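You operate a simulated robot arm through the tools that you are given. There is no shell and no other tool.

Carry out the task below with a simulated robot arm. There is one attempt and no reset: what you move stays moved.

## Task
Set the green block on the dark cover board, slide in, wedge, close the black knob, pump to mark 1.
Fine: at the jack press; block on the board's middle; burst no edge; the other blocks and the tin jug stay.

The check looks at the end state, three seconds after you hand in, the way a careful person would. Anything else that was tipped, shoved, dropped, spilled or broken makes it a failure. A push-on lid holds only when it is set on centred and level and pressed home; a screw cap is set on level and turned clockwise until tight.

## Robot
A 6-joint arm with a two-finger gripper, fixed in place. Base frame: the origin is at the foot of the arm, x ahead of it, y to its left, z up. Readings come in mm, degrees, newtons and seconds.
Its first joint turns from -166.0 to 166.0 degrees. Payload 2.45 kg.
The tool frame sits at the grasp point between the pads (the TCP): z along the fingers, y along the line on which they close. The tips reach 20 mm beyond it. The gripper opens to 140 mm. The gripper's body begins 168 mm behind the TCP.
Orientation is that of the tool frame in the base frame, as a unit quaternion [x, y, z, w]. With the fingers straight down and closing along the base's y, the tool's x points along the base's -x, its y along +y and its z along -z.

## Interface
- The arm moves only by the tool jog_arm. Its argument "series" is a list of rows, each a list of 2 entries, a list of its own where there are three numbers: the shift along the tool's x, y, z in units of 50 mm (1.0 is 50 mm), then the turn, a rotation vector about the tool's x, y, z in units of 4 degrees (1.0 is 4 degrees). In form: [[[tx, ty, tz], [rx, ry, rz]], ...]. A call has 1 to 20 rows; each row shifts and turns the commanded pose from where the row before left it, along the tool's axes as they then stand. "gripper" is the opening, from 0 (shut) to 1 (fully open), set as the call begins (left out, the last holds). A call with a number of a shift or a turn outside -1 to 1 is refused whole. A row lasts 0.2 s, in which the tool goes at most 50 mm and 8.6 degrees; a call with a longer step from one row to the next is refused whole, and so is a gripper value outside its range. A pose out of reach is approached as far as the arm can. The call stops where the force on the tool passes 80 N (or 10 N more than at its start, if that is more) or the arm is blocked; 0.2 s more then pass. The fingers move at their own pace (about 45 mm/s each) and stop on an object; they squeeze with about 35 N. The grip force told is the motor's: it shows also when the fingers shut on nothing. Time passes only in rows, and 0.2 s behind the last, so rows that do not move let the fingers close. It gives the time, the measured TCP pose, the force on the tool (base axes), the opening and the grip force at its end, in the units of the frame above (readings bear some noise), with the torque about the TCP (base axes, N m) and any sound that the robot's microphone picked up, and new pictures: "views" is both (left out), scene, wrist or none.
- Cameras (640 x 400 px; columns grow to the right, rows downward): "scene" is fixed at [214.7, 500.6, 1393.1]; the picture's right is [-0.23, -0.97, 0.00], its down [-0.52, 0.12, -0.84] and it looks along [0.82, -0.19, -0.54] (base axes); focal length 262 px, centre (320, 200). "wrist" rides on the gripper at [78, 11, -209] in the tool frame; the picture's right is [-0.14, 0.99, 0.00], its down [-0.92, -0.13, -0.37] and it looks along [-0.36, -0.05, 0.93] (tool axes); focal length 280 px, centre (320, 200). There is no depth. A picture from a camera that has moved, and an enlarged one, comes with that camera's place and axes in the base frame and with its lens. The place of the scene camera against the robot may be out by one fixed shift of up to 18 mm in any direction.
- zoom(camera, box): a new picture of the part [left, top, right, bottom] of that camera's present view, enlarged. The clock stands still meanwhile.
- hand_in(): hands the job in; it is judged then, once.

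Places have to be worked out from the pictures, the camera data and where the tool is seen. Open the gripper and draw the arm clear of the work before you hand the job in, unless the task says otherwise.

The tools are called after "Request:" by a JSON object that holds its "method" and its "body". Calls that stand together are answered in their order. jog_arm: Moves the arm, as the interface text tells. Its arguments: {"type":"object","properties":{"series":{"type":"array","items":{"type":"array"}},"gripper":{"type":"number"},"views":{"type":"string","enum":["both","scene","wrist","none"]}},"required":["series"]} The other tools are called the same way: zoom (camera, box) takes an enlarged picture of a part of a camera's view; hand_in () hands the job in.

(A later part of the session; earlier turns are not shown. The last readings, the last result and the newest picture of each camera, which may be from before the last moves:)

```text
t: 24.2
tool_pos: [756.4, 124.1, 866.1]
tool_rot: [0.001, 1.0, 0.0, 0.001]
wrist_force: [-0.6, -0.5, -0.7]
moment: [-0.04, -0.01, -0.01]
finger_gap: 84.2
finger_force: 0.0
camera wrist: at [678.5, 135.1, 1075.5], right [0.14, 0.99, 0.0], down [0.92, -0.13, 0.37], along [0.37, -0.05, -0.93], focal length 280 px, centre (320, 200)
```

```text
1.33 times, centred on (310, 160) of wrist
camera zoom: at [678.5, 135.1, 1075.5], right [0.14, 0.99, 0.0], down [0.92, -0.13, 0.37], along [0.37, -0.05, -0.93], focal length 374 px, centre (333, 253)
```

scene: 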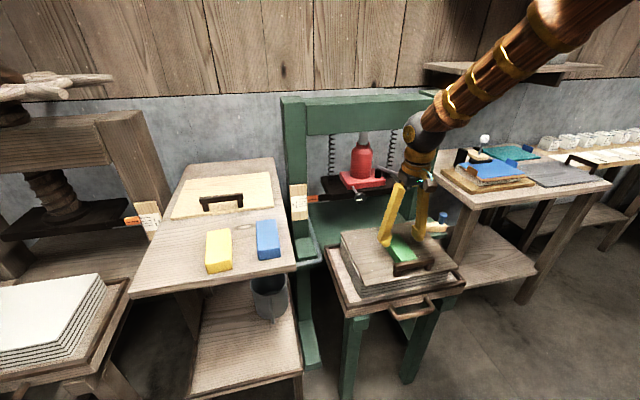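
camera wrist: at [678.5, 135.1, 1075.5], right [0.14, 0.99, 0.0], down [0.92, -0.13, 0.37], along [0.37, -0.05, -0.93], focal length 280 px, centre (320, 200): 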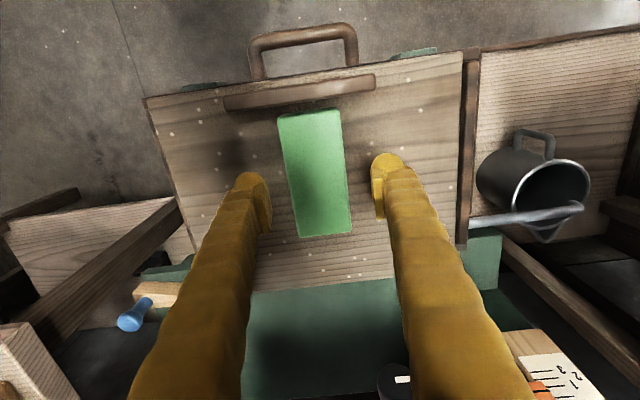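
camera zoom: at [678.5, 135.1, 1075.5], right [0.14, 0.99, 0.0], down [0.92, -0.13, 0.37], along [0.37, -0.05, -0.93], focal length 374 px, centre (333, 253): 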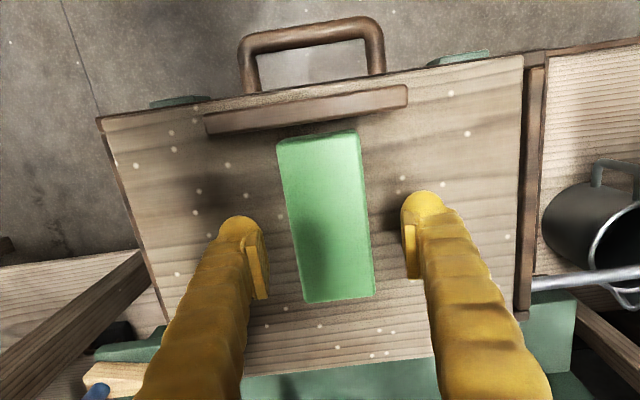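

The board was shoved about 15 mm toward me (near edge now ≈663 vs 680). I'll push it back: go to the near side with closed fingers and push on the board's handle bar (near face ≈x 673, z≈814).

Request:
{"method": "jog_arm", "body": {"gripper": 0.0, "series": [[[0, 0, -0.3], [0, 0, 0]], [[0.8, 0, 0], [0, 0, 0]], [[0.8, 0, 0], [0, 0, 0]], [[0.9, -0.08, 0], [0, 0, 0]], [[0, 0, 0.4], [0, 0, 0]], [[0, 0, 0.4], [0, 0, 0]], [[0, 0, 0], [0, 0, 0]]]}}

Request:
{"method": "zoom", "body": {"camera": "scene", "box": [310, 210, 480, 330]}}

```text
t: 25.8
tool_pos: [631.4, 121.0, 839.4]
tool_rot: [0.001, 1.0, 0.0, 0.001]
wrist_force: [-0.6, -0.4, 0.6]
moment: [0.03, 0.0, 0.0]
finger_gap: 0.0
finger_force: 28.9
camera wrist: at [553.1, 132.2, 1050.2], right [0.14, 0.99, 0.0], down [0.92, -0.13, 0.37], along [0.37, -0.05, -0.93], focal length 280 px, centre (320, 200)
```

scene: 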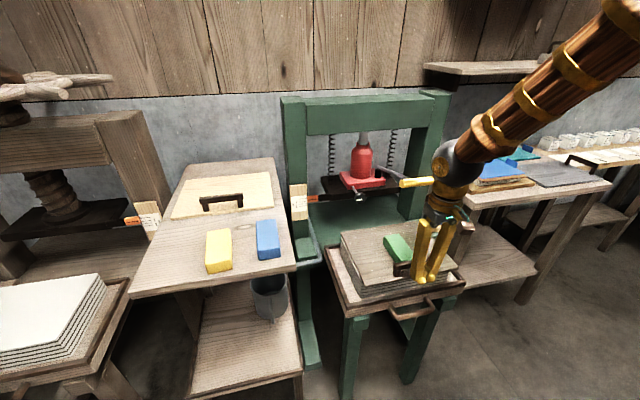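
wrist: 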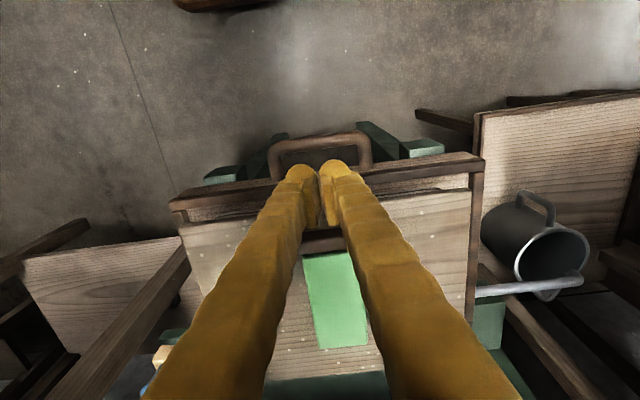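

```text
3.33 times, centred on (395, 270) of scene
camera zoom: at [214.7, 500.6, 1393.1], right [-0.23, -0.97, 0.0], down [-0.52, 0.12, -0.84], along [0.82, -0.19, -0.54], focal length 874 px, centre (70, -33)
```

zoom: 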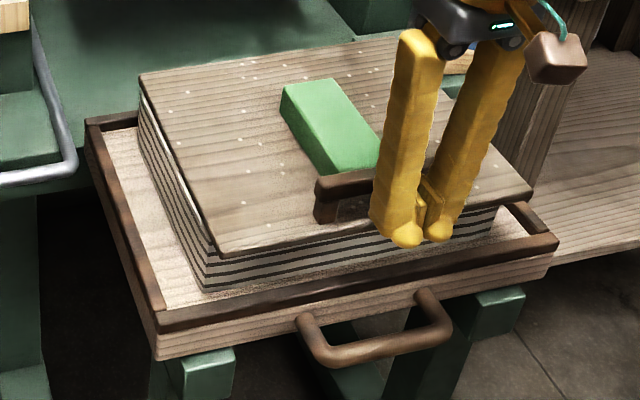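

Fingers closed in front of the handle bar. Lower to TCP z≈820 and advance +x slowly.

Request:
{"method": "jog_arm", "body": {"series": [[[0, -0.02, 0.38], [0, 0, 0]], [[-0.3, 0, 0], [0, 0, 0]], [[-0.1, 0, 0], [0, 0, 0]], [[0, 0, 0], [0, 0, 0]]], "views": "none"}}

Request:
{"method": "jog_arm", "body": {"series": [[[-0.1, 0, 0], [0, 0, 0]], [[0, 0, 0], [0, 0, 0]]], "views": "none"}}

Request:
{"method": "jog_arm", "body": {"series": [[[-0.1, 0, 0], [0, 0, 0]], [[0, 0, 0], [0, 0, 0]]], "views": "both"}}

```text
t: 26.8
tool_pos: [650.4, 120.1, 819.3]
tool_rot: [0.0, 1.0, 0.0, 0.001]
wrist_force: [-0.7, -0.1, -0.3]
moment: [-0.06, 0.0, 0.01]
finger_gap: 0.0
finger_force: 29.2
```

```text
t: 27.4
tool_pos: [655.6, 118.9, 819.3]
tool_rot: [0.001, 1.0, 0.0, 0.001]
wrist_force: [0.1, -0.5, -0.5]
moment: [0.0, 0.03, 0.0]
finger_gap: 6.1
finger_force: 29.4
```

```text
t: 28.0
tool_pos: [661.1, 118.8, 820.9]
tool_rot: [0.002, 1.0, 0.001, 0.001]
wrist_force: [-0.8, 0.3, -0.4]
moment: [-0.02, 0.02, 0.02]
finger_gap: 6.0
finger_force: 29.6
camera wrist: at [582.2, 130.5, 1029.5], right [0.14, 0.99, 0.0], down [0.92, -0.13, 0.37], along [0.37, -0.05, -0.93], focal length 280 px, centre (320, 200)
```

scene: 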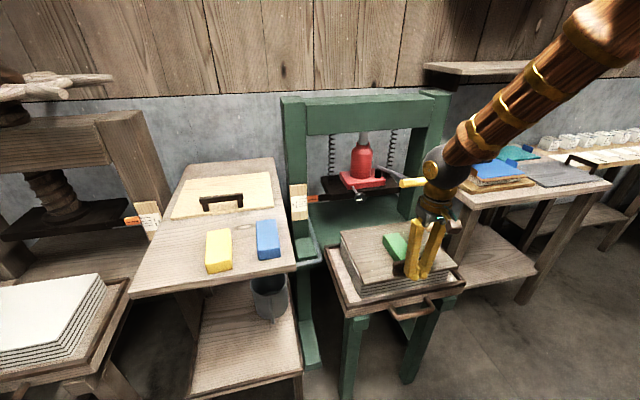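
wrist: 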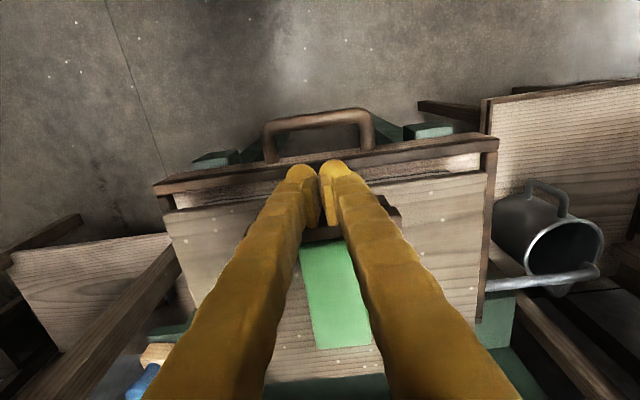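

The finger gap reads 6 mm with no contact force; I look closely before pushing further.

Request:
{"method": "zoom", "body": {"camera": "scene", "box": [370, 210, 470, 310]}}

Request:
{"method": "zoom", "body": {"camera": "wrist", "box": [220, 120, 440, 260]}}

```text
4.00 times, centred on (420, 260) of scene
camera zoom: at [214.7, 500.6, 1393.1], right [-0.23, -0.97, 0.0], down [-0.52, 0.12, -0.84], along [0.82, -0.19, -0.54], focal length 1048 px, centre (-80, -40)
```

zoom: 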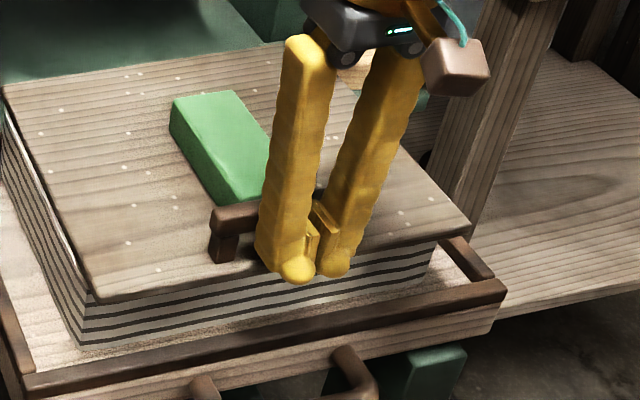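

```text
2.86 times, centred on (330, 190) of wrist
camera zoom: at [582.2, 130.5, 1029.5], right [0.14, 0.99, 0.0], down [0.92, -0.13, 0.37], along [0.37, -0.05, -0.93], focal length 801 px, centre (291, 229)
```

zoom: 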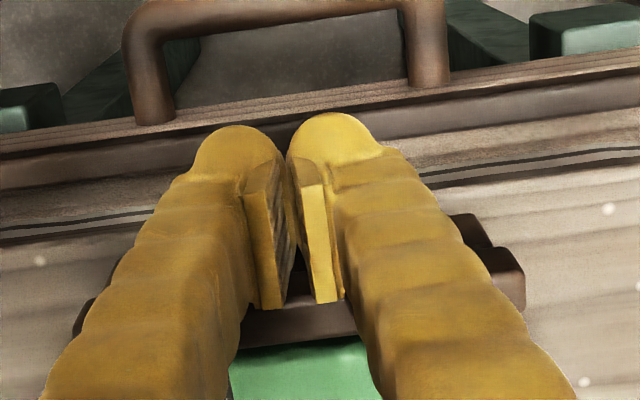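

The fingers are against the bar and the board has moved about 6 mm back (near edge ≈670). I continue pushing 10 mm more in small steps.

Request:
{"method": "jog_arm", "body": {"series": [[[-0.1, 0, 0], [0, 0, 0]], [[0, 0, 0], [0, 0, 0]]], "views": "none"}}

Request:
{"method": "jog_arm", "body": {"series": [[[-0.09, 0, 0], [0, 0, 0]], [[0, 0, 0], [0, 0, 0]]], "views": "both"}}

Request:
{"method": "zoom", "body": {"camera": "scene", "box": [310, 210, 480, 330]}}

```text
t: 28.6
tool_pos: [665.9, 119.2, 819.9]
tool_rot: [0.001, 1.0, 0.0, 0.001]
wrist_force: [-1.7, -0.2, 1.0]
moment: [0.03, 0.0, -0.03]
finger_gap: 5.9
finger_force: 29.7
```

```text
t: 29.2
tool_pos: [669.6, 120.1, 820.3]
tool_rot: [0.001, 1.0, -0.001, 0.001]
wrist_force: [-0.7, 0.4, -0.6]
moment: [0.0, 0.03, -0.01]
finger_gap: 6.1
finger_force: 29.6
camera wrist: at [591.3, 130.4, 1029.6], right [0.14, 0.99, 0.0], down [0.92, -0.13, 0.37], along [0.37, -0.05, -0.93], focal length 280 px, centre (320, 200)
```

scene: 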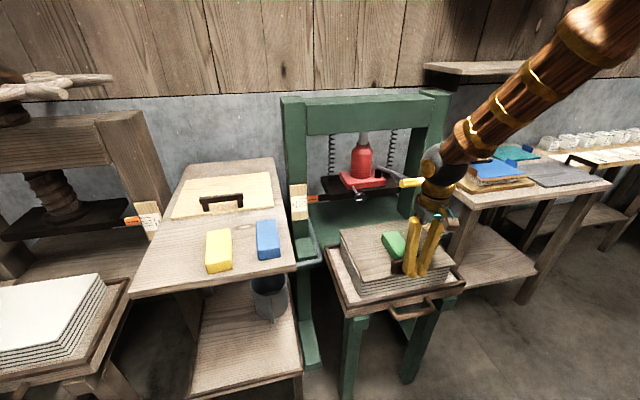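
wrist: 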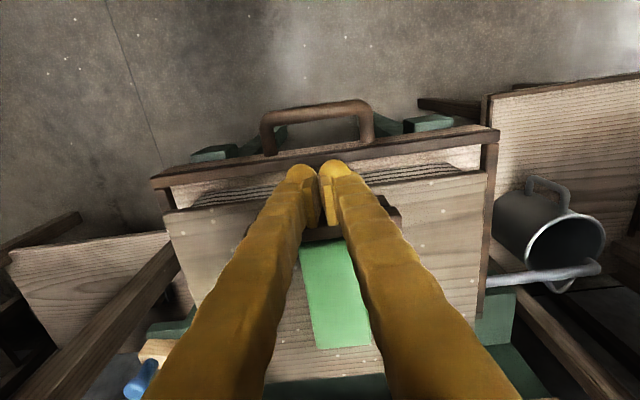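

```text
3.33 times, centred on (395, 270) of scene
camera zoom: at [214.7, 500.6, 1393.1], right [-0.23, -0.97, 0.0], down [-0.52, 0.12, -0.84], along [0.82, -0.19, -0.54], focal length 874 px, centre (70, -33)
```

zoom: 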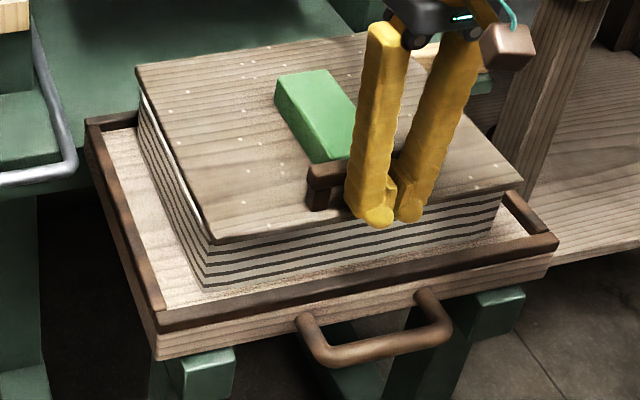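

The board is back exactly at its original pixels. I back off, rise, and tilt the tool 20° (fingers pointing forward) so the wrist stays clear of the pump grip during the regrasp.

Request:
{"method": "jog_arm", "body": {"gripper": 0.6, "series": [[[0.5, 0, 0], [0, 0, 0]], [[0, 0, -0.8], [0, 0, 0]], [[0, 0, -0.8], [0, 0, 0]], [[0, 0, 0], [0, -1, 0]], [[0, 0, 0], [0, -1, 0]], [[0, 0, 0], [0, -1, 0]], [[0, 0, 0], [0, -1, 0]], [[0, 0, 0], [0, -1, 0]], [[0, 0, 0], [0, 0, 0]]]}}

```text
t: 31.2
tool_pos: [644.0, 119.3, 900.0]
tool_rot: [0.0, 0.985, 0.0, 0.174]
wrist_force: [-0.2, -0.3, 0.1]
moment: [0.02, 0.01, 0.0]
finger_gap: 84.1
finger_force: 0.1
camera wrist: at [498.8, 130.3, 1070.2], right [0.13, 0.99, 0.05], down [0.74, -0.13, 0.66], along [0.66, -0.05, -0.75], focal length 280 px, centre (320, 200)
```

scene: 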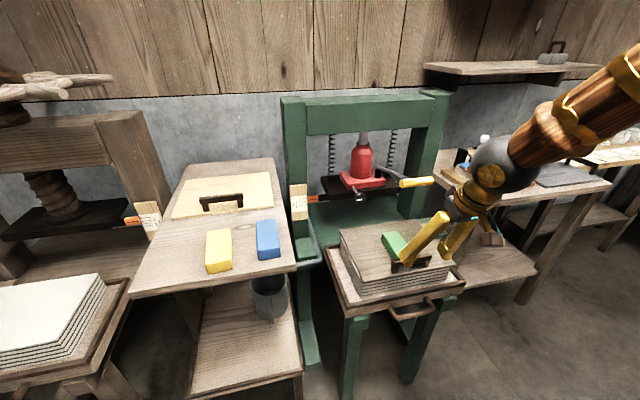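
wrist: 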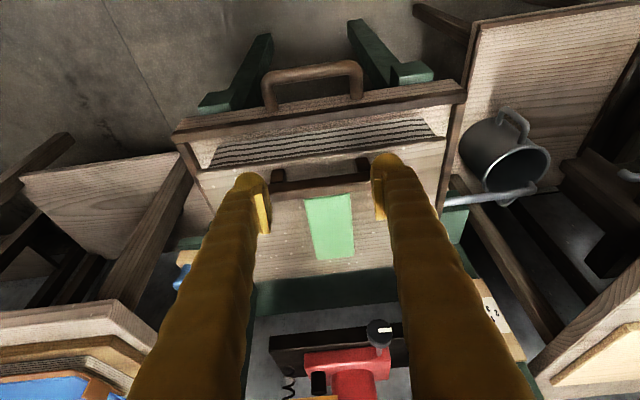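

Tilt achieved; block appears at ≈(767,122). I move over it and partly down.

Request:
{"method": "jog_arm", "body": {"series": [[[-0.783, 0.02, 0.285], [0, 0, 0]], [[-0.783, 0.02, 0.285], [0, 0, 0]], [[-0.783, 0.02, 0.285], [0, 0, 0]], [[0.274, 0, 0.752], [0, 0, 0]], [[0, 0, 0], [0, 0, 0]]]}}

Request:
{"method": "zoom", "body": {"camera": "scene", "box": [330, 140, 470, 280]}}

```text
t: 32.4
tool_pos: [768.0, 123.3, 861.8]
tool_rot: [0.001, 0.985, 0.0, 0.175]
wrist_force: [0.7, -0.1, -0.3]
moment: [0.0, -0.01, 0.0]
finger_gap: 84.1
finger_force: 0.1
camera wrist: at [622.3, 134.5, 1031.4], right [0.13, 0.99, 0.05], down [0.74, -0.13, 0.66], along [0.66, -0.05, -0.75], focal length 280 px, centre (320, 200)
```

scene: 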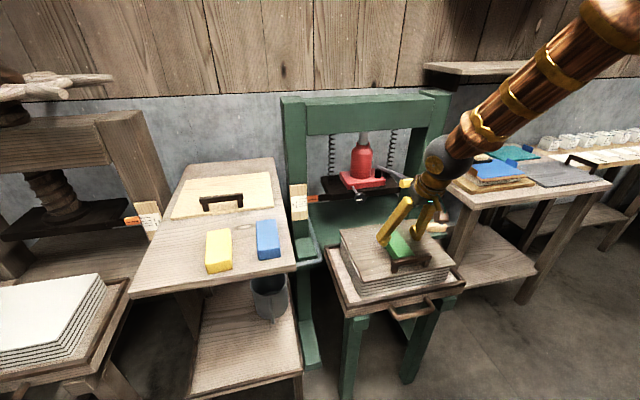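
wrist: 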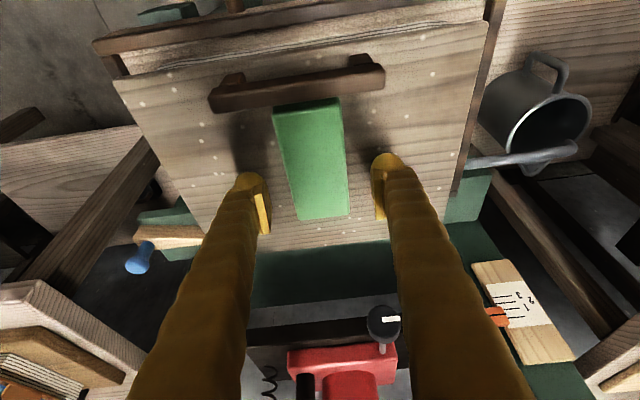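

```text
2.86 times, centred on (400, 210) of scene
camera zoom: at [214.7, 500.6, 1393.1], right [-0.23, -0.97, 0.0], down [-0.52, 0.12, -0.84], along [0.82, -0.19, -0.54], focal length 749 px, centre (91, 171)
```

zoom: 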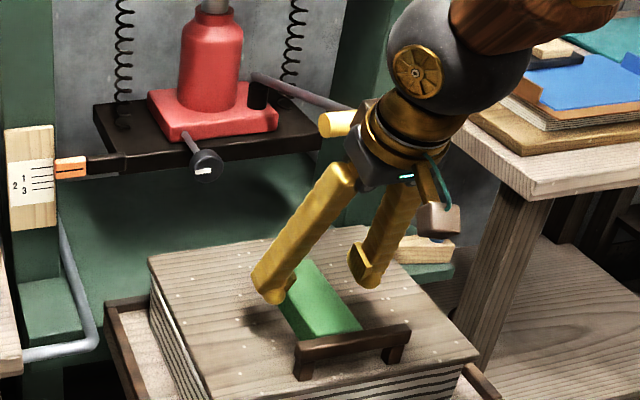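

Block centre ≈(770,121) and board middle ≈(800,120). I descend to TCP z≈814 and grip with the tilted tool.

Request:
{"method": "jog_arm", "body": {"series": [[[0.17, 0, 0.47], [0, 0, 0]], [[0.155, 0, 0.425], [0, 0, 0]], [[0, 0, 0], [0, 0, 0]]], "views": "none"}}

Request:
{"method": "jog_arm", "body": {"gripper": 0.3, "series": [[[0, 0, 0], [0, 0, 0]], [[0, 0, 0], [0, 0, 0]], [[0, 0, 0], [0, 0, 0]], [[0, 0, 0], [0, 0, 0]]], "views": "wrist"}}

```text
t: 33.2
tool_pos: [770.4, 120.3, 813.5]
tool_rot: [0.0, 0.985, 0.0, 0.174]
wrist_force: [-0.6, 0.3, -0.1]
moment: [0.01, 0.0, 0.01]
finger_gap: 84.2
finger_force: 0.0
```

```text
t: 34.2
tool_pos: [769.6, 121.6, 814.0]
tool_rot: [0.001, 0.985, 0.0, 0.175]
wrist_force: [0.5, 0.2, 2.4]
moment: [0.03, -0.04, 0.01]
finger_gap: 54.8
finger_force: 35.2
camera wrist: at [625.2, 132.1, 984.0], right [0.13, 0.99, 0.05], down [0.74, -0.13, 0.66], along [0.66, -0.05, -0.75], focal length 280 px, centre (320, 200)
```

wrist: 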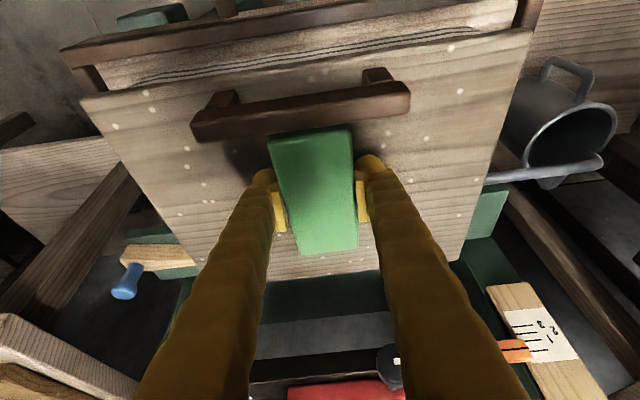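

Gripped. Lift 10 mm, move +29 mm in x to the board middle, and lower again.

Request:
{"method": "jog_arm", "body": {"series": [[[-0.068, 0, -0.188], [0, 0, 0]], [[-0.272, 0, 0.099], [0, 0, 0]], [[-0.273, 0, 0.099], [0, 0, 0]], [[0, 0, 0], [0, 0, 0]]], "views": "wrist"}}

Request:
{"method": "jog_arm", "body": {"series": [[[0.058, 0, 0.16], [0, 0, 0]], [[0, 0, 0], [0, 0, 0]]], "views": "both"}}

```text
t: 35.2
tool_pos: [798.6, 121.0, 823.8]
tool_rot: [0.001, 0.985, 0.0, 0.175]
wrist_force: [0.7, -0.7, -0.6]
moment: [-0.01, -0.01, -0.04]
finger_gap: 55.0
finger_force: 35.0
camera wrist: at [654.0, 133.4, 994.4], right [0.13, 0.99, 0.05], down [0.74, -0.13, 0.66], along [0.66, -0.05, -0.75], focal length 280 px, centre (320, 200)
```

wrist: 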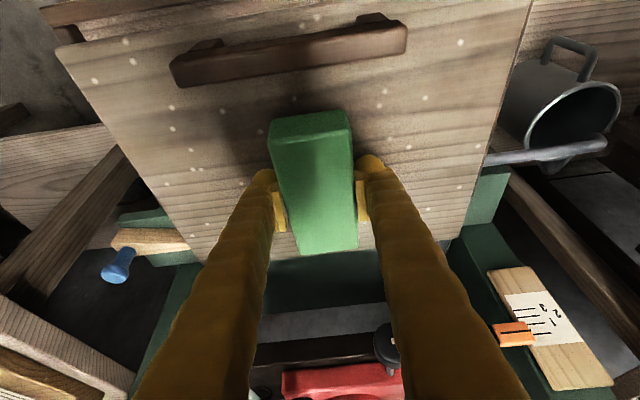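

```text
t: 35.8
tool_pos: [798.5, 122.3, 813.7]
tool_rot: [0.001, 0.985, 0.0, 0.175]
wrist_force: [-0.6, 0.2, -1.8]
moment: [-0.03, 0.02, -0.03]
finger_gap: 54.7
finger_force: 34.8
camera wrist: at [654.1, 132.5, 984.9], right [0.13, 0.99, 0.05], down [0.74, -0.13, 0.66], along [0.66, -0.05, -0.75], focal length 280 px, centre (320, 200)
```

scene: 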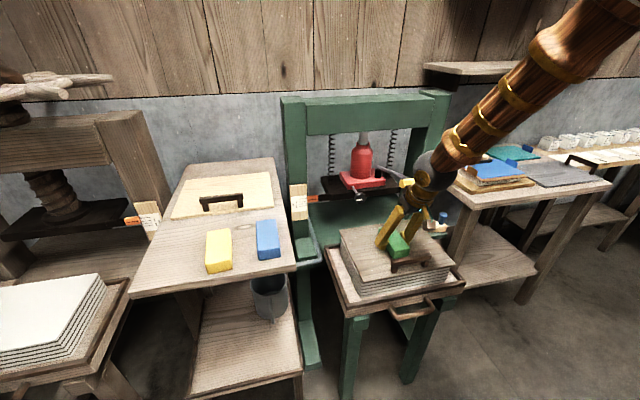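
wrist: 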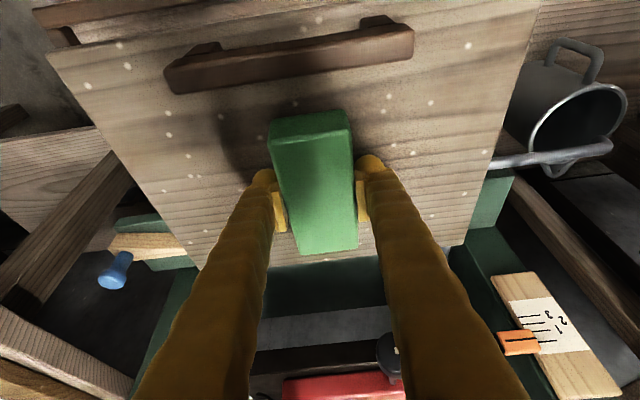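

Just above contact; lower 2 mm more, release, and rise to look.

Request:
{"method": "jog_arm", "body": {"series": [[[0.014, 0, 0.038], [0, 0, 0]], [[0, 0, 0], [0, 0, 0]]], "views": "none"}}

Request:
{"method": "jog_arm", "body": {"gripper": 0.6, "series": [[[0, 0, 0], [0, 0, 0]], [[0, 0, 0], [0, 0, 0]], [[0, 0, 0], [0, 0, 0]], [[0, 0, -0.5], [0, 0, 0]], [[0, 0, -0.8], [0, 0, 0]], [[0, 0, -0.8], [0, 0, 0]], [[0, 0, 0], [0, 0, 0]]]}}

Request:
{"method": "zoom", "body": {"camera": "scene", "box": [310, 210, 480, 330]}}

```text
t: 36.4
tool_pos: [798.9, 120.5, 812.8]
tool_rot: [0.001, 0.985, 0.0, 0.175]
wrist_force: [0.9, -3.1, 6.7]
moment: [0.05, 0.09, 0.04]
finger_gap: 54.9
finger_force: 35.4
```

```text
t: 38.0
tool_pos: [762.9, 119.8, 910.7]
tool_rot: [0.0, 0.985, 0.001, 0.175]
wrist_force: [1.1, -0.2, -0.1]
moment: [0.03, 0.02, 0.0]
finger_gap: 84.1
finger_force: 0.0
camera wrist: at [617.5, 131.6, 1080.7], right [0.13, 0.99, 0.05], down [0.74, -0.13, 0.66], along [0.66, -0.05, -0.75], focal length 280 px, centre (320, 200)
```

scene: 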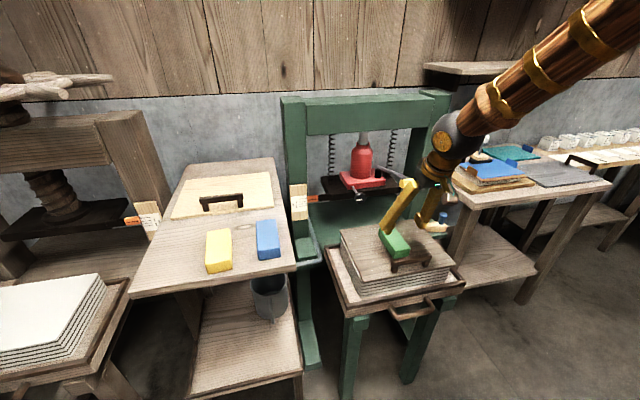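
wrist: 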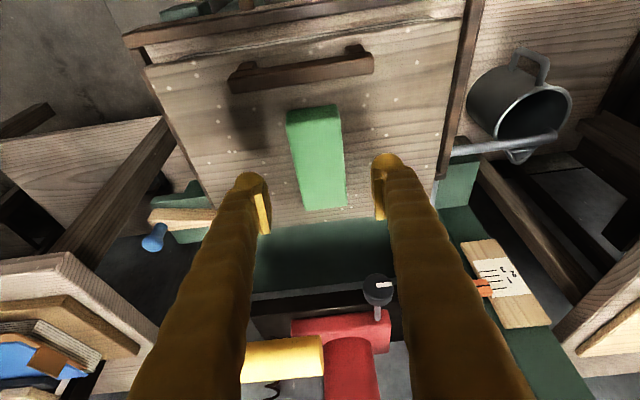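

```text
3.33 times, centred on (395, 270) of scene
camera zoom: at [214.7, 500.6, 1393.1], right [-0.23, -0.97, 0.0], down [-0.52, 0.12, -0.84], along [0.82, -0.19, -0.54], focal length 874 px, centre (70, -33)
```

zoom: 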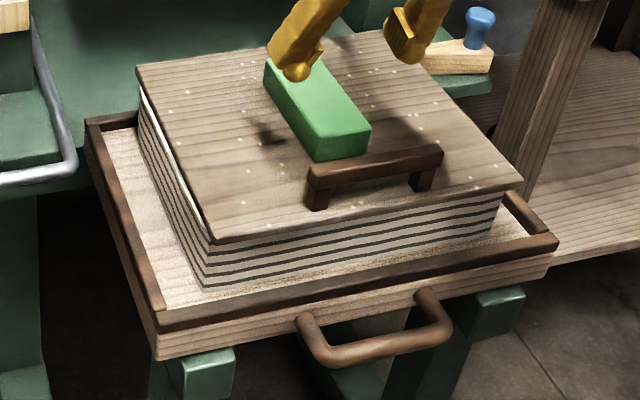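

The green block now sits in the board's middle (within ~4 mm) and the board is aligned with the stack. Next I look at the wedge (blue knob ≈(878,−120,817)) from nearer.

Request:
{"method": "jog_arm", "body": {"series": [[[0, 0, -0.82], [0, 0, 0]], [[0, 0, -0.82], [0, 0, 0]], [[0, -0.9, 0], [0, 0, 0]], [[0, -0.9, 0], [0, 0, 0]], [[0, -0.9, 0], [0, 0, 0]], [[0, -0.9, 0], [0, 0, 0]], [[0, -0.6, 0], [0, 0, 0]], [[0, 0, 0], [0, 0, 0]], [[0, 0, 0], [0, 0, 0]]]}}

Request:
{"method": "zoom", "body": {"camera": "wrist", "box": [220, 50, 460, 250]}}

Request:
{"method": "zoom", "body": {"camera": "scene", "box": [310, 180, 480, 320]}}

```text
t: 40.0
tool_pos: [732.0, -88.6, 989.2]
tool_rot: [0.001, 0.985, 0.0, 0.174]
wrist_force: [-0.3, -0.1, 0.0]
moment: [0.0, 0.01, 0.03]
finger_gap: 84.0
finger_force: 0.1
camera wrist: at [587.8, -77.1, 1159.4], right [0.13, 0.99, 0.05], down [0.74, -0.13, 0.66], along [0.66, -0.05, -0.75], focal length 280 px, centre (320, 200)
```

scene: 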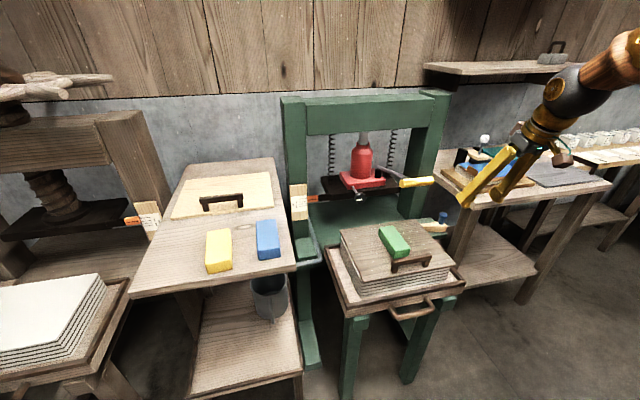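
wrist: 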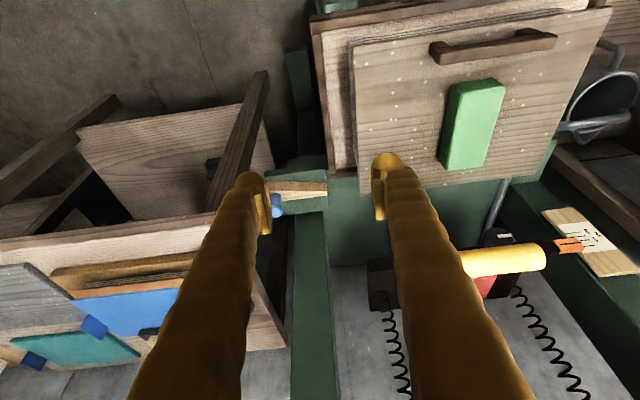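

```text
2.00 times, centred on (340, 150) of wrist
camera zoom: at [587.8, -77.1, 1159.4], right [0.13, 0.99, 0.05], down [0.74, -0.13, 0.66], along [0.66, -0.05, -0.75], focal length 561 px, centre (280, 300)
```

zoom: 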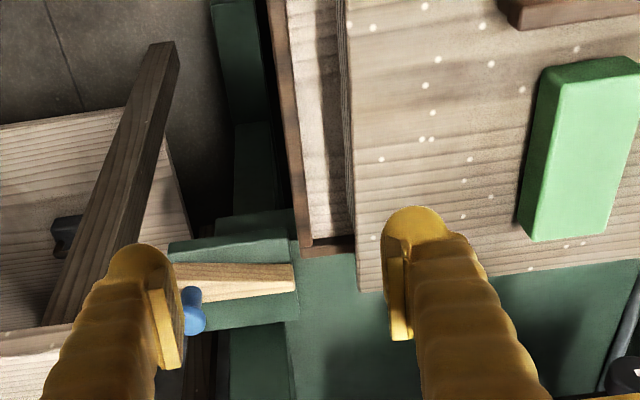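

```text
2.86 times, centred on (395, 250) of scene
camera zoom: at [214.7, 500.6, 1393.1], right [-0.23, -0.97, 0.0], down [-0.52, 0.12, -0.84], along [0.82, -0.19, -0.54], focal length 749 px, centre (106, 57)
```

zoom: 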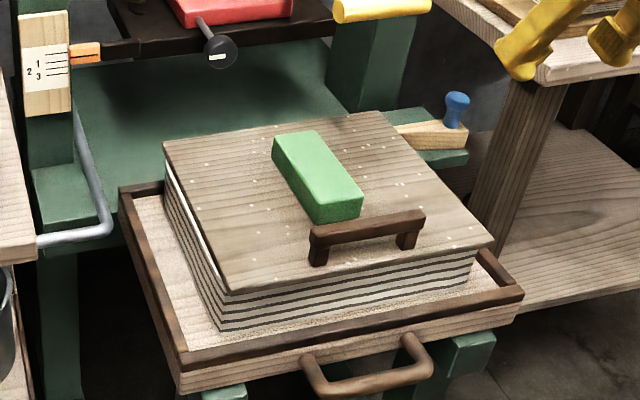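

Wedge sits in a green channel beside the press at about x≈947, tip y≈−90, knob y≈−193, z≈740, pointing +y: it will go in front of the tray's near rail once slid in. I go back to the front of the tray and tilt further for a low look at the press opening.

Request:
{"method": "jog_arm", "body": {"series": [[[0.8, 0, 0.03], [0, 0, 0]], [[0.8, 0, 0.03], [0, 0, 0]], [[0.8, 0, 0.03], [0, 0, 0]], [[0.8, 0, 0.03], [0, 0, 0]], [[0, 0.9, 0], [0, -1, 0]], [[0, 0.9, 0], [0, -1, 0]], [[0, 0.9, 0], [0, -1, 0]], [[0, 0.9, 0], [0, -1, 0]], [[0, 0.56, 0], [0, -1, 0]], [[0, 0, 0], [0, -1, 0]], [[0, 0, 0], [0, -0.25, 0]], [[0, 0, 0], [0, 0, 0]]]}}

Request:
{"method": "zoom", "body": {"camera": "wrist", "box": [160, 100, 480, 300]}}

```text
t: 42.6
tool_pos: [630.9, 120.7, 957.6]
tool_rot: [0.002, 0.924, 0.0, 0.382]
wrist_force: [0.1, 0.6, -0.1]
moment: [-0.07, 0.03, -0.04]
finger_gap: 84.3
finger_force: 0.1
out of reach, approached as far as the arm can: row 7, 8, 9, 10, 11
camera wrist: at [427.5, 133.3, 1050.1], right [0.1, 0.99, 0.1], down [0.39, -0.13, 0.91], along [0.91, -0.05, -0.4], focal length 280 px, centre (320, 200)
```

scene: 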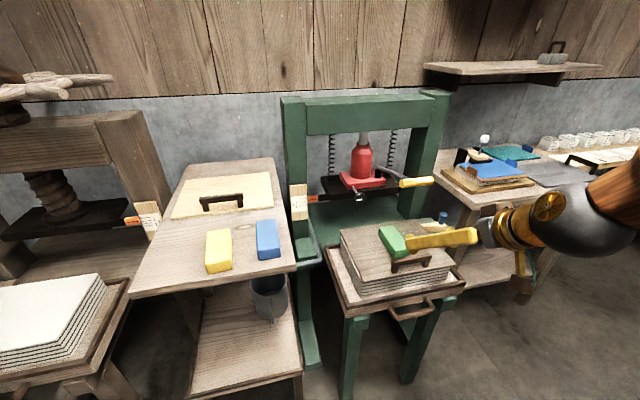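
wrist: 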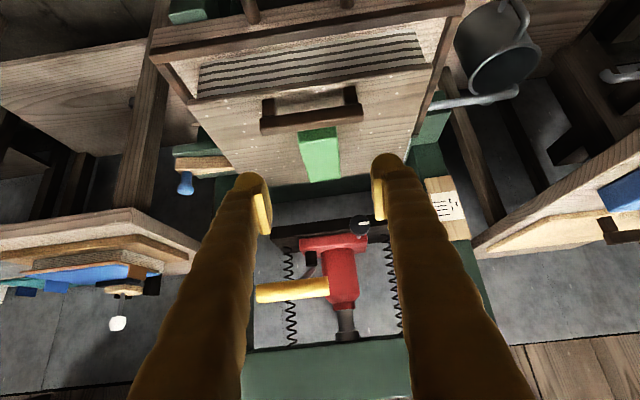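

```text
2.00 times, centred on (320, 200) of wrist
camera zoom: at [427.5, 133.3, 1050.1], right [0.1, 0.99, 0.1], down [0.39, -0.13, 0.91], along [0.91, -0.05, -0.4], focal length 561 px, centre (320, 200)
```

zoom: 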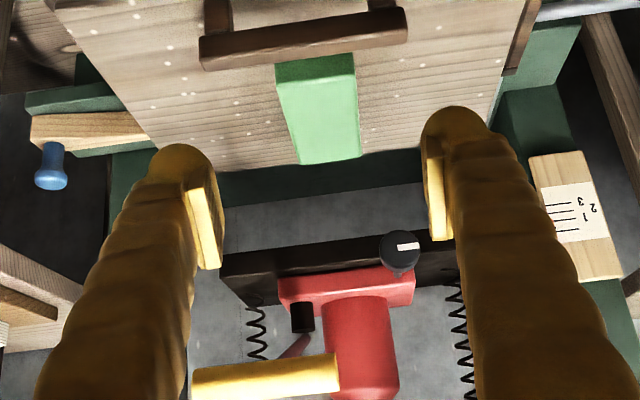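

The jack's platen bottom is ≈z 841, leaving room for the block (top ≈825). The tray rail's near face is at x≈661, top z≈715, its U-handle spans y≈60–187 at x≈616, z≈690. I'll push the rail with the wide-open fingers straddling the handle. First reduce tilt to 30° and open fully.

Request:
{"method": "jog_arm", "body": {"gripper": 1.0, "series": [[[-0.69, 0, 0.69], [0, 0, 0]], [[0, 0, 0], [0, 1, 0]], [[0, 0, 0], [0, 1, 0]], [[0, 0, 0], [0, 1, 0]], [[0, 0, 0], [0, 0.75, 0]], [[0, 0, 0], [0, 0, 0]], [[0, 0, 0], [0, 0, 0]]]}}

Request:
{"method": "zoom", "body": {"camera": "wrist", "box": [160, 0, 480, 200]}}

```text
t: 44.2
tool_pos: [678.6, 112.6, 955.3]
tool_rot: [0.006, 0.952, -0.013, 0.306]
wrist_force: [0.0, 0.2, 0.1]
moment: [-0.01, -0.01, 0.02]
finger_gap: 140.1
finger_force: 0.0
out of reach, approached as far as the arm can: row 4
camera wrist: at [492.8, 129.8, 1079.5], right [0.13, 0.99, 0.06], down [0.53, -0.12, 0.84], along [0.84, -0.08, -0.54], focal length 280 px, centre (320, 200)
```

scene: 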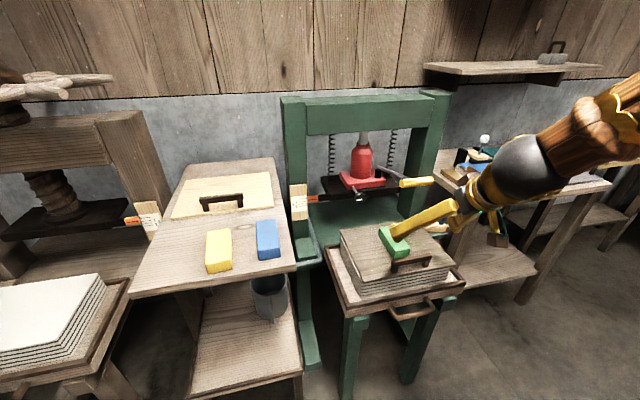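
wrist: 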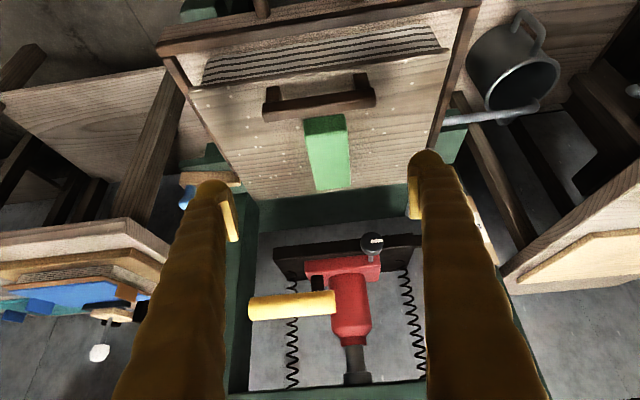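

```text
2.00 times, centred on (320, 100) of wrist
camera zoom: at [492.8, 129.8, 1079.5], right [0.13, 0.99, 0.06], down [0.53, -0.12, 0.84], along [0.84, -0.08, -0.54], focal length 561 px, centre (320, 400)
```

zoom: 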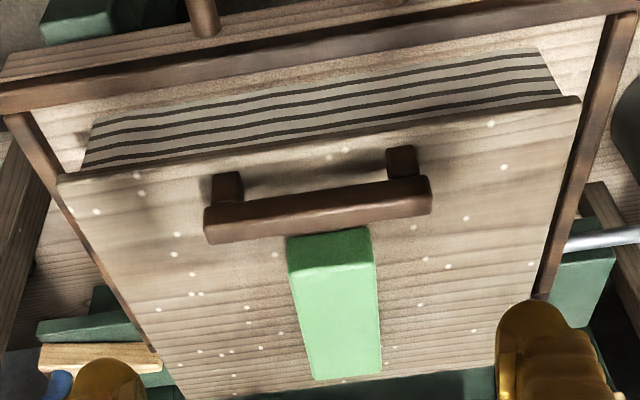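

The arm is at an inner-reach limit with odd tilt (35.6°). I rotate back toward 20° tilt with the small roll error removed, where it behaved well.

Request:
{"method": "jog_arm", "body": {"series": [[[0, 0.03, 0], [-0.1, 0.975, -0.025]], [[0, 0.03, 0], [-0.1, 0.975, -0.025]], [[0, 0.03, 0], [-0.1, 0.975, -0.025]], [[0, 0.03, 0], [-0.1, 0.975, -0.025]], [[0, 0, 0], [0, 0, 0]], [[0, 0, 0], [0, 0, 0]]], "views": "wrist"}}

```text
t: 45.6
tool_pos: [679.2, 108.5, 956.1]
tool_rot: [0.006, 0.976, -0.015, 0.218]
wrist_force: [-0.5, 0.6, -0.2]
moment: [0.0, 0.0, -0.01]
finger_gap: 140.0
finger_force: 0.1
out of reach, approached as far as the arm can: row 1, 3
camera wrist: at [520.5, 127.4, 1111.5], right [0.14, 0.99, 0.03], down [0.67, -0.12, 0.73], along [0.73, -0.08, -0.68], focal length 280 px, centre (320, 200)
```

wrist: 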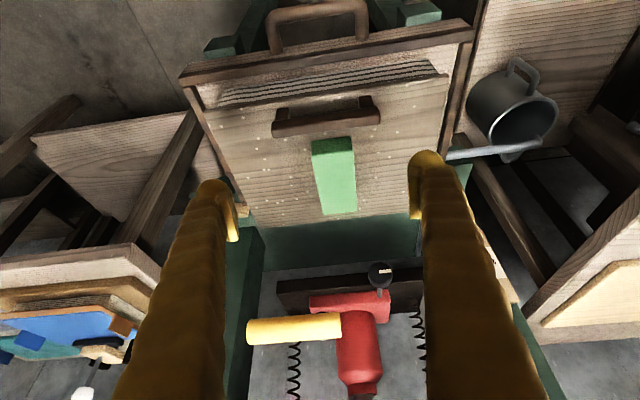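

Near a wrist singularity (tool collinear with the forearm). I continue back to 20° tilt in smaller steps, then straighten.

Request:
{"method": "jog_arm", "body": {"series": [[[0, 0, 0], [-0.15, 0.43, -0.03]], [[0, 0, 0], [-0.15, 0.43, -0.03]], [[0, 0, 0], [-0.15, 0.43, -0.03]], [[0, 0, 0], [0, 0, 0]], [[0, 0, 0], [0, 0, 0]]], "views": "none"}}

```text
t: 46.8
tool_pos: [680.8, 108.5, 955.3]
tool_rot: [0.0, 0.985, 0.001, 0.174]
wrist_force: [-0.1, 0.2, 0.9]
moment: [-0.04, -0.02, -0.01]
finger_gap: 140.1
finger_force: 0.1
```

Clean 20° tilt now. I back away to x≈616, centre at y≈124, keeping height.

Request:
{"method": "jog_arm", "body": {"series": [[[0.611, 0.152, -0.222], [0, 0, 0]], [[0.611, 0.152, -0.222], [0, 0, 0]], [[0, 0, 0], [0, 0, 0]], [[0, 0, 0], [0, 0, 0]]], "views": "wrist"}}

Request:
{"method": "zoom", "body": {"camera": "wrist", "box": [160, 20, 480, 220]}}

```text
t: 47.8
tool_pos: [616.1, 123.6, 956.7]
tool_rot: [0.001, 0.985, 0.0, 0.173]
wrist_force: [0.3, 0.2, 0.1]
moment: [-0.04, -0.01, 0.0]
finger_gap: 140.1
finger_force: 0.0
camera wrist: at [470.9, 134.8, 1126.7], right [0.13, 0.99, 0.05], down [0.74, -0.13, 0.66], along [0.66, -0.05, -0.75], focal length 280 px, centre (320, 200)
```

wrist: 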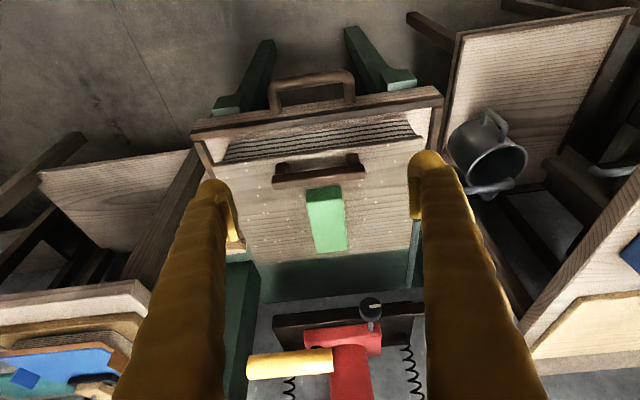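

```text
2.00 times, centred on (320, 120) of wrist
camera zoom: at [470.9, 134.8, 1126.7], right [0.13, 0.99, 0.05], down [0.74, -0.13, 0.66], along [0.66, -0.05, -0.75], focal length 561 px, centre (320, 360)
```

zoom: 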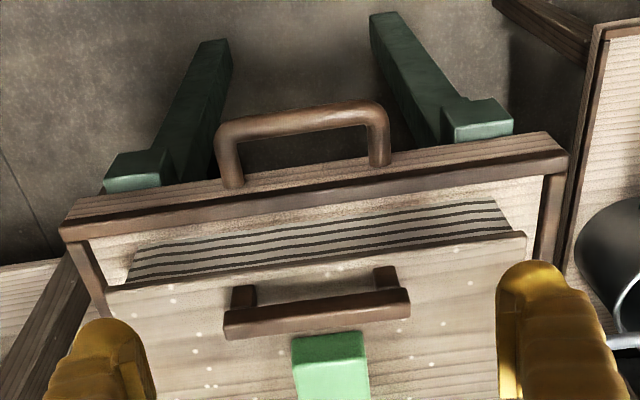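

From this view: tray front face x≈660, z≈671–715, y −77…316 (centre ≈120); handle bar z≈676–694. I'll push on the rail just above the handle, with fingers at 70 mm opening (between the handle legs). Descending at x≈616.

Request:
{"method": "jog_arm", "body": {"gripper": 0.5, "series": [[[0.269, -0.01, 0.739], [0, 0, 0]], [[0.269, -0.01, 0.739], [0, 0, 0]], [[0.269, -0.01, 0.739], [0, 0, 0]], [[0.269, -0.01, 0.739], [0, 0, 0]], [[0.269, -0.01, 0.739], [0, 0, 0]], [[0.15, -0.01, 0.41], [0, 0, 0]], [[0, 0, 0], [0, 0, 0]]]}}

Request:
{"method": "zoom", "body": {"camera": "scene", "box": [350, 220, 490, 340]}}

Request:
{"method": "zoom", "body": {"camera": "wrist", "box": [200, 80, 440, 240]}}

```text
t: 49.4
tool_pos: [611.3, 118.9, 737.2]
tool_rot: [0.052, 0.984, 0.003, 0.17]
wrist_force: [0.9, 1.1, 0.8]
moment: [-0.17, 0.11, 0.08]
finger_gap: 70.0
finger_force: 0.1
camera wrist: at [470.2, 140.9, 908.2], right [0.23, 0.97, 0.07], down [0.73, -0.22, 0.65], along [0.65, -0.1, -0.75], focal length 280 px, centre (320, 200)
```

scene: 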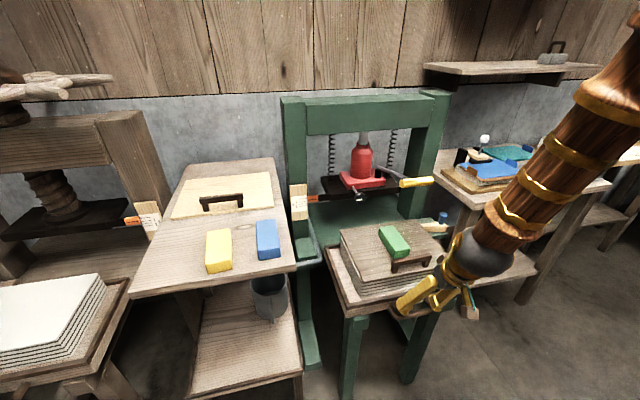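
wrist: 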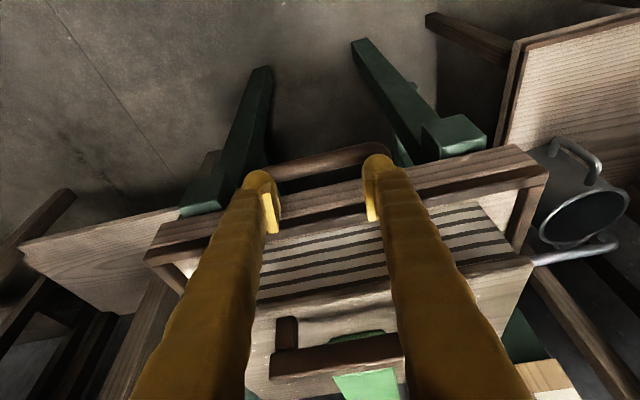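

```text
3.33 times, centred on (420, 280) of scene
camera zoom: at [214.7, 500.6, 1393.1], right [-0.23, -0.97, 0.0], down [-0.52, 0.12, -0.84], along [0.82, -0.19, -0.54], focal length 874 px, centre (-13, -67)
```

zoom: 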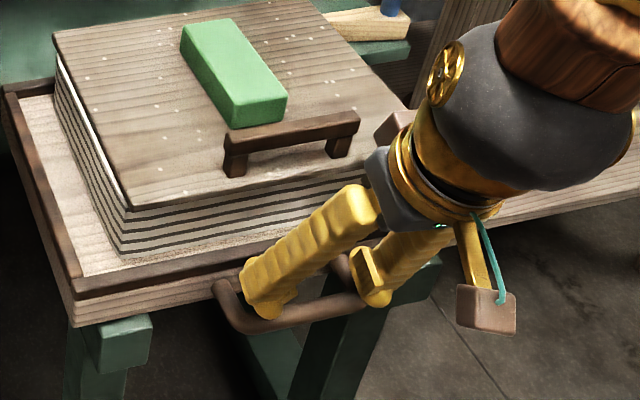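

```text
2.50 times, centred on (320, 160) of wrist
camera zoom: at [470.2, 140.9, 908.2], right [0.23, 0.97, 0.07], down [0.73, -0.22, 0.65], along [0.65, -0.1, -0.75], focal length 701 px, centre (320, 300)
```

zoom: 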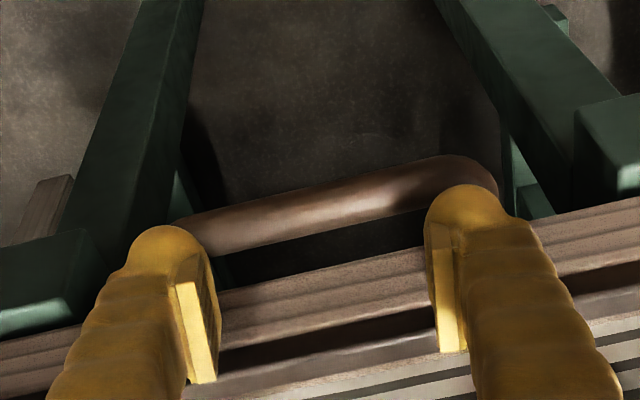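

The orientation reads about 6° off in yaw; I wait a moment to see if it settles.

Request:
{"method": "jog_arm", "body": {"series": [[[0, 0, 0], [0, 0, 0]], [[0, 0, 0], [0, 0, 0]], [[0, 0, 0], [0, 0, 0]]], "views": "none"}}

```text
t: 50.2
tool_pos: [614.9, 122.0, 738.8]
tool_rot: [0.0, 0.985, 0.001, 0.174]
wrist_force: [-0.9, 0.3, 0.4]
moment: [0.01, 0.01, 0.0]
finger_gap: 70.1
finger_force: 0.0
```

Settled cleanly. Lower 18 mm more to push height.

Request:
{"method": "jog_arm", "body": {"series": [[[0.062, -0.02, 0.169], [0, 0, 0]], [[0.062, -0.02, 0.169], [0, 0, 0]], [[0, 0, 0], [0, 0, 0]], [[0, 0, 0], [0, 0, 0]]], "views": "wrist"}}

Request:
{"method": "zoom", "body": {"camera": "scene", "box": [350, 220, 490, 340]}}

Request:
{"method": "zoom", "body": {"camera": "wrist", "box": [200, 80, 440, 240]}}

```text
t: 51.2
tool_pos: [614.0, 120.3, 719.6]
tool_rot: [0.0, 0.985, 0.0, 0.174]
wrist_force: [0.5, -0.5, 0.6]
moment: [0.03, 0.02, -0.01]
finger_gap: 69.8
finger_force: 0.1
camera wrist: at [468.8, 131.6, 889.9], right [0.13, 0.99, 0.05], down [0.74, -0.13, 0.66], along [0.66, -0.05, -0.75], focal length 280 px, centre (320, 200)
```

wrist: 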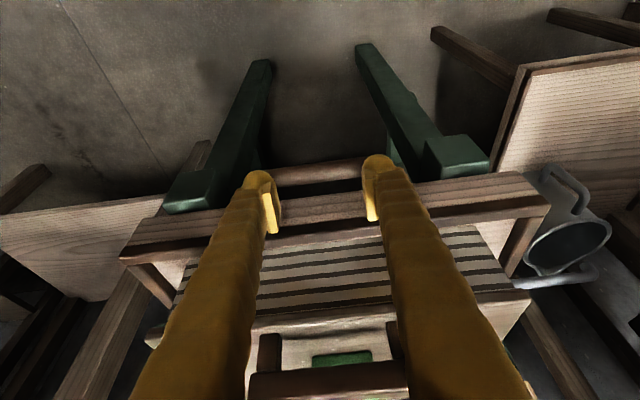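

```text
3.33 times, centred on (420, 280) of scene
camera zoom: at [214.7, 500.6, 1393.1], right [-0.23, -0.97, 0.0], down [-0.52, 0.12, -0.84], along [0.82, -0.19, -0.54], focal length 874 px, centre (-13, -67)
```

zoom: 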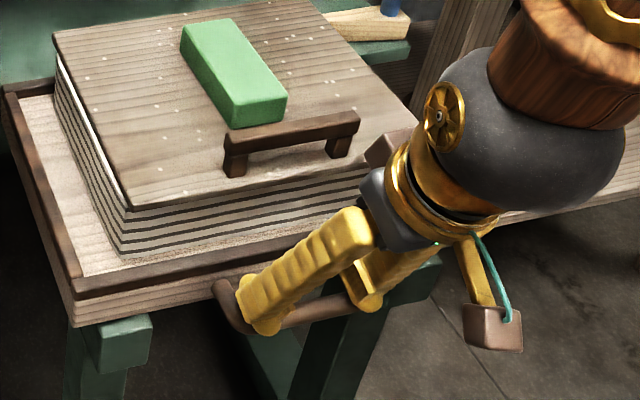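

```text
2.50 times, centred on (320, 160) of wrist
camera zoom: at [468.8, 131.6, 889.9], right [0.13, 0.99, 0.05], down [0.74, -0.13, 0.66], along [0.66, -0.05, -0.75], focal length 701 px, centre (320, 300)
```

zoom: 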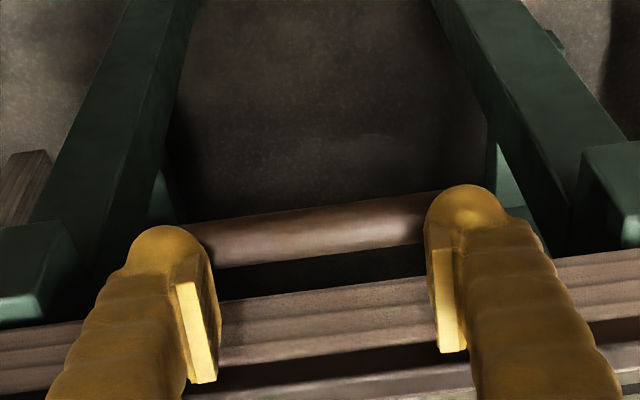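

Tips are just above the handle bar, in front of the rail. I advance +x to contact and begin pushing.

Request:
{"method": "jog_arm", "body": {"series": [[[-0.188, 0, 0.068], [0, 0, 0]], [[-0.188, 0, 0.068], [0, 0, 0]], [[-0.094, 0, 0.034], [0, 0, 0]], [[-0.094, 0, 0.034], [0, 0, 0]], [[0, 0, 0], [0, 0, 0]]], "views": "wrist"}}

Request:
{"method": "jog_arm", "body": {"series": [[[-0.094, 0, 0.034], [0, 0, 0]], [[-0.094, 0, 0.034], [0, 0, 0]], [[0, 0, 0], [0, 0, 0]]], "views": "wrist"}}

```text
t: 52.4
tool_pos: [643.8, 119.9, 719.3]
tool_rot: [-0.001, 0.985, 0.001, 0.173]
wrist_force: [-0.5, 0.3, 0.6]
moment: [0.0, -0.01, 0.04]
finger_gap: 70.2
finger_force: 0.0
camera wrist: at [499.6, 131.6, 889.1], right [0.13, 0.99, 0.05], down [0.74, -0.13, 0.66], along [0.66, -0.05, -0.75], focal length 280 px, centre (320, 200)
```

wrist: 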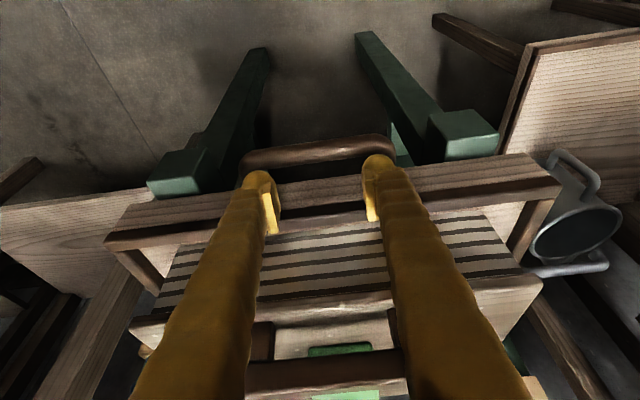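

```text
t: 53.2
tool_pos: [654.1, 120.5, 719.5]
tool_rot: [0.0, 0.985, 0.0, 0.174]
wrist_force: [-0.4, 0.2, 0.6]
moment: [0.0, 0.0, 0.02]
finger_gap: 69.9
finger_force: 0.0
camera wrist: at [510.3, 131.2, 889.4], right [0.13, 0.99, 0.05], down [0.74, -0.13, 0.66], along [0.66, -0.05, -0.75], focal length 280 px, centre (320, 200)
```

wrist: 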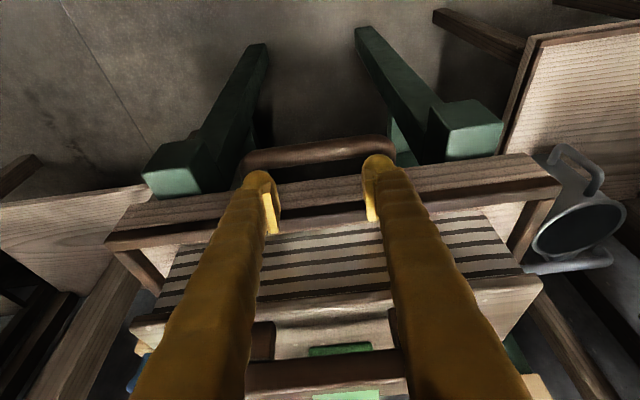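

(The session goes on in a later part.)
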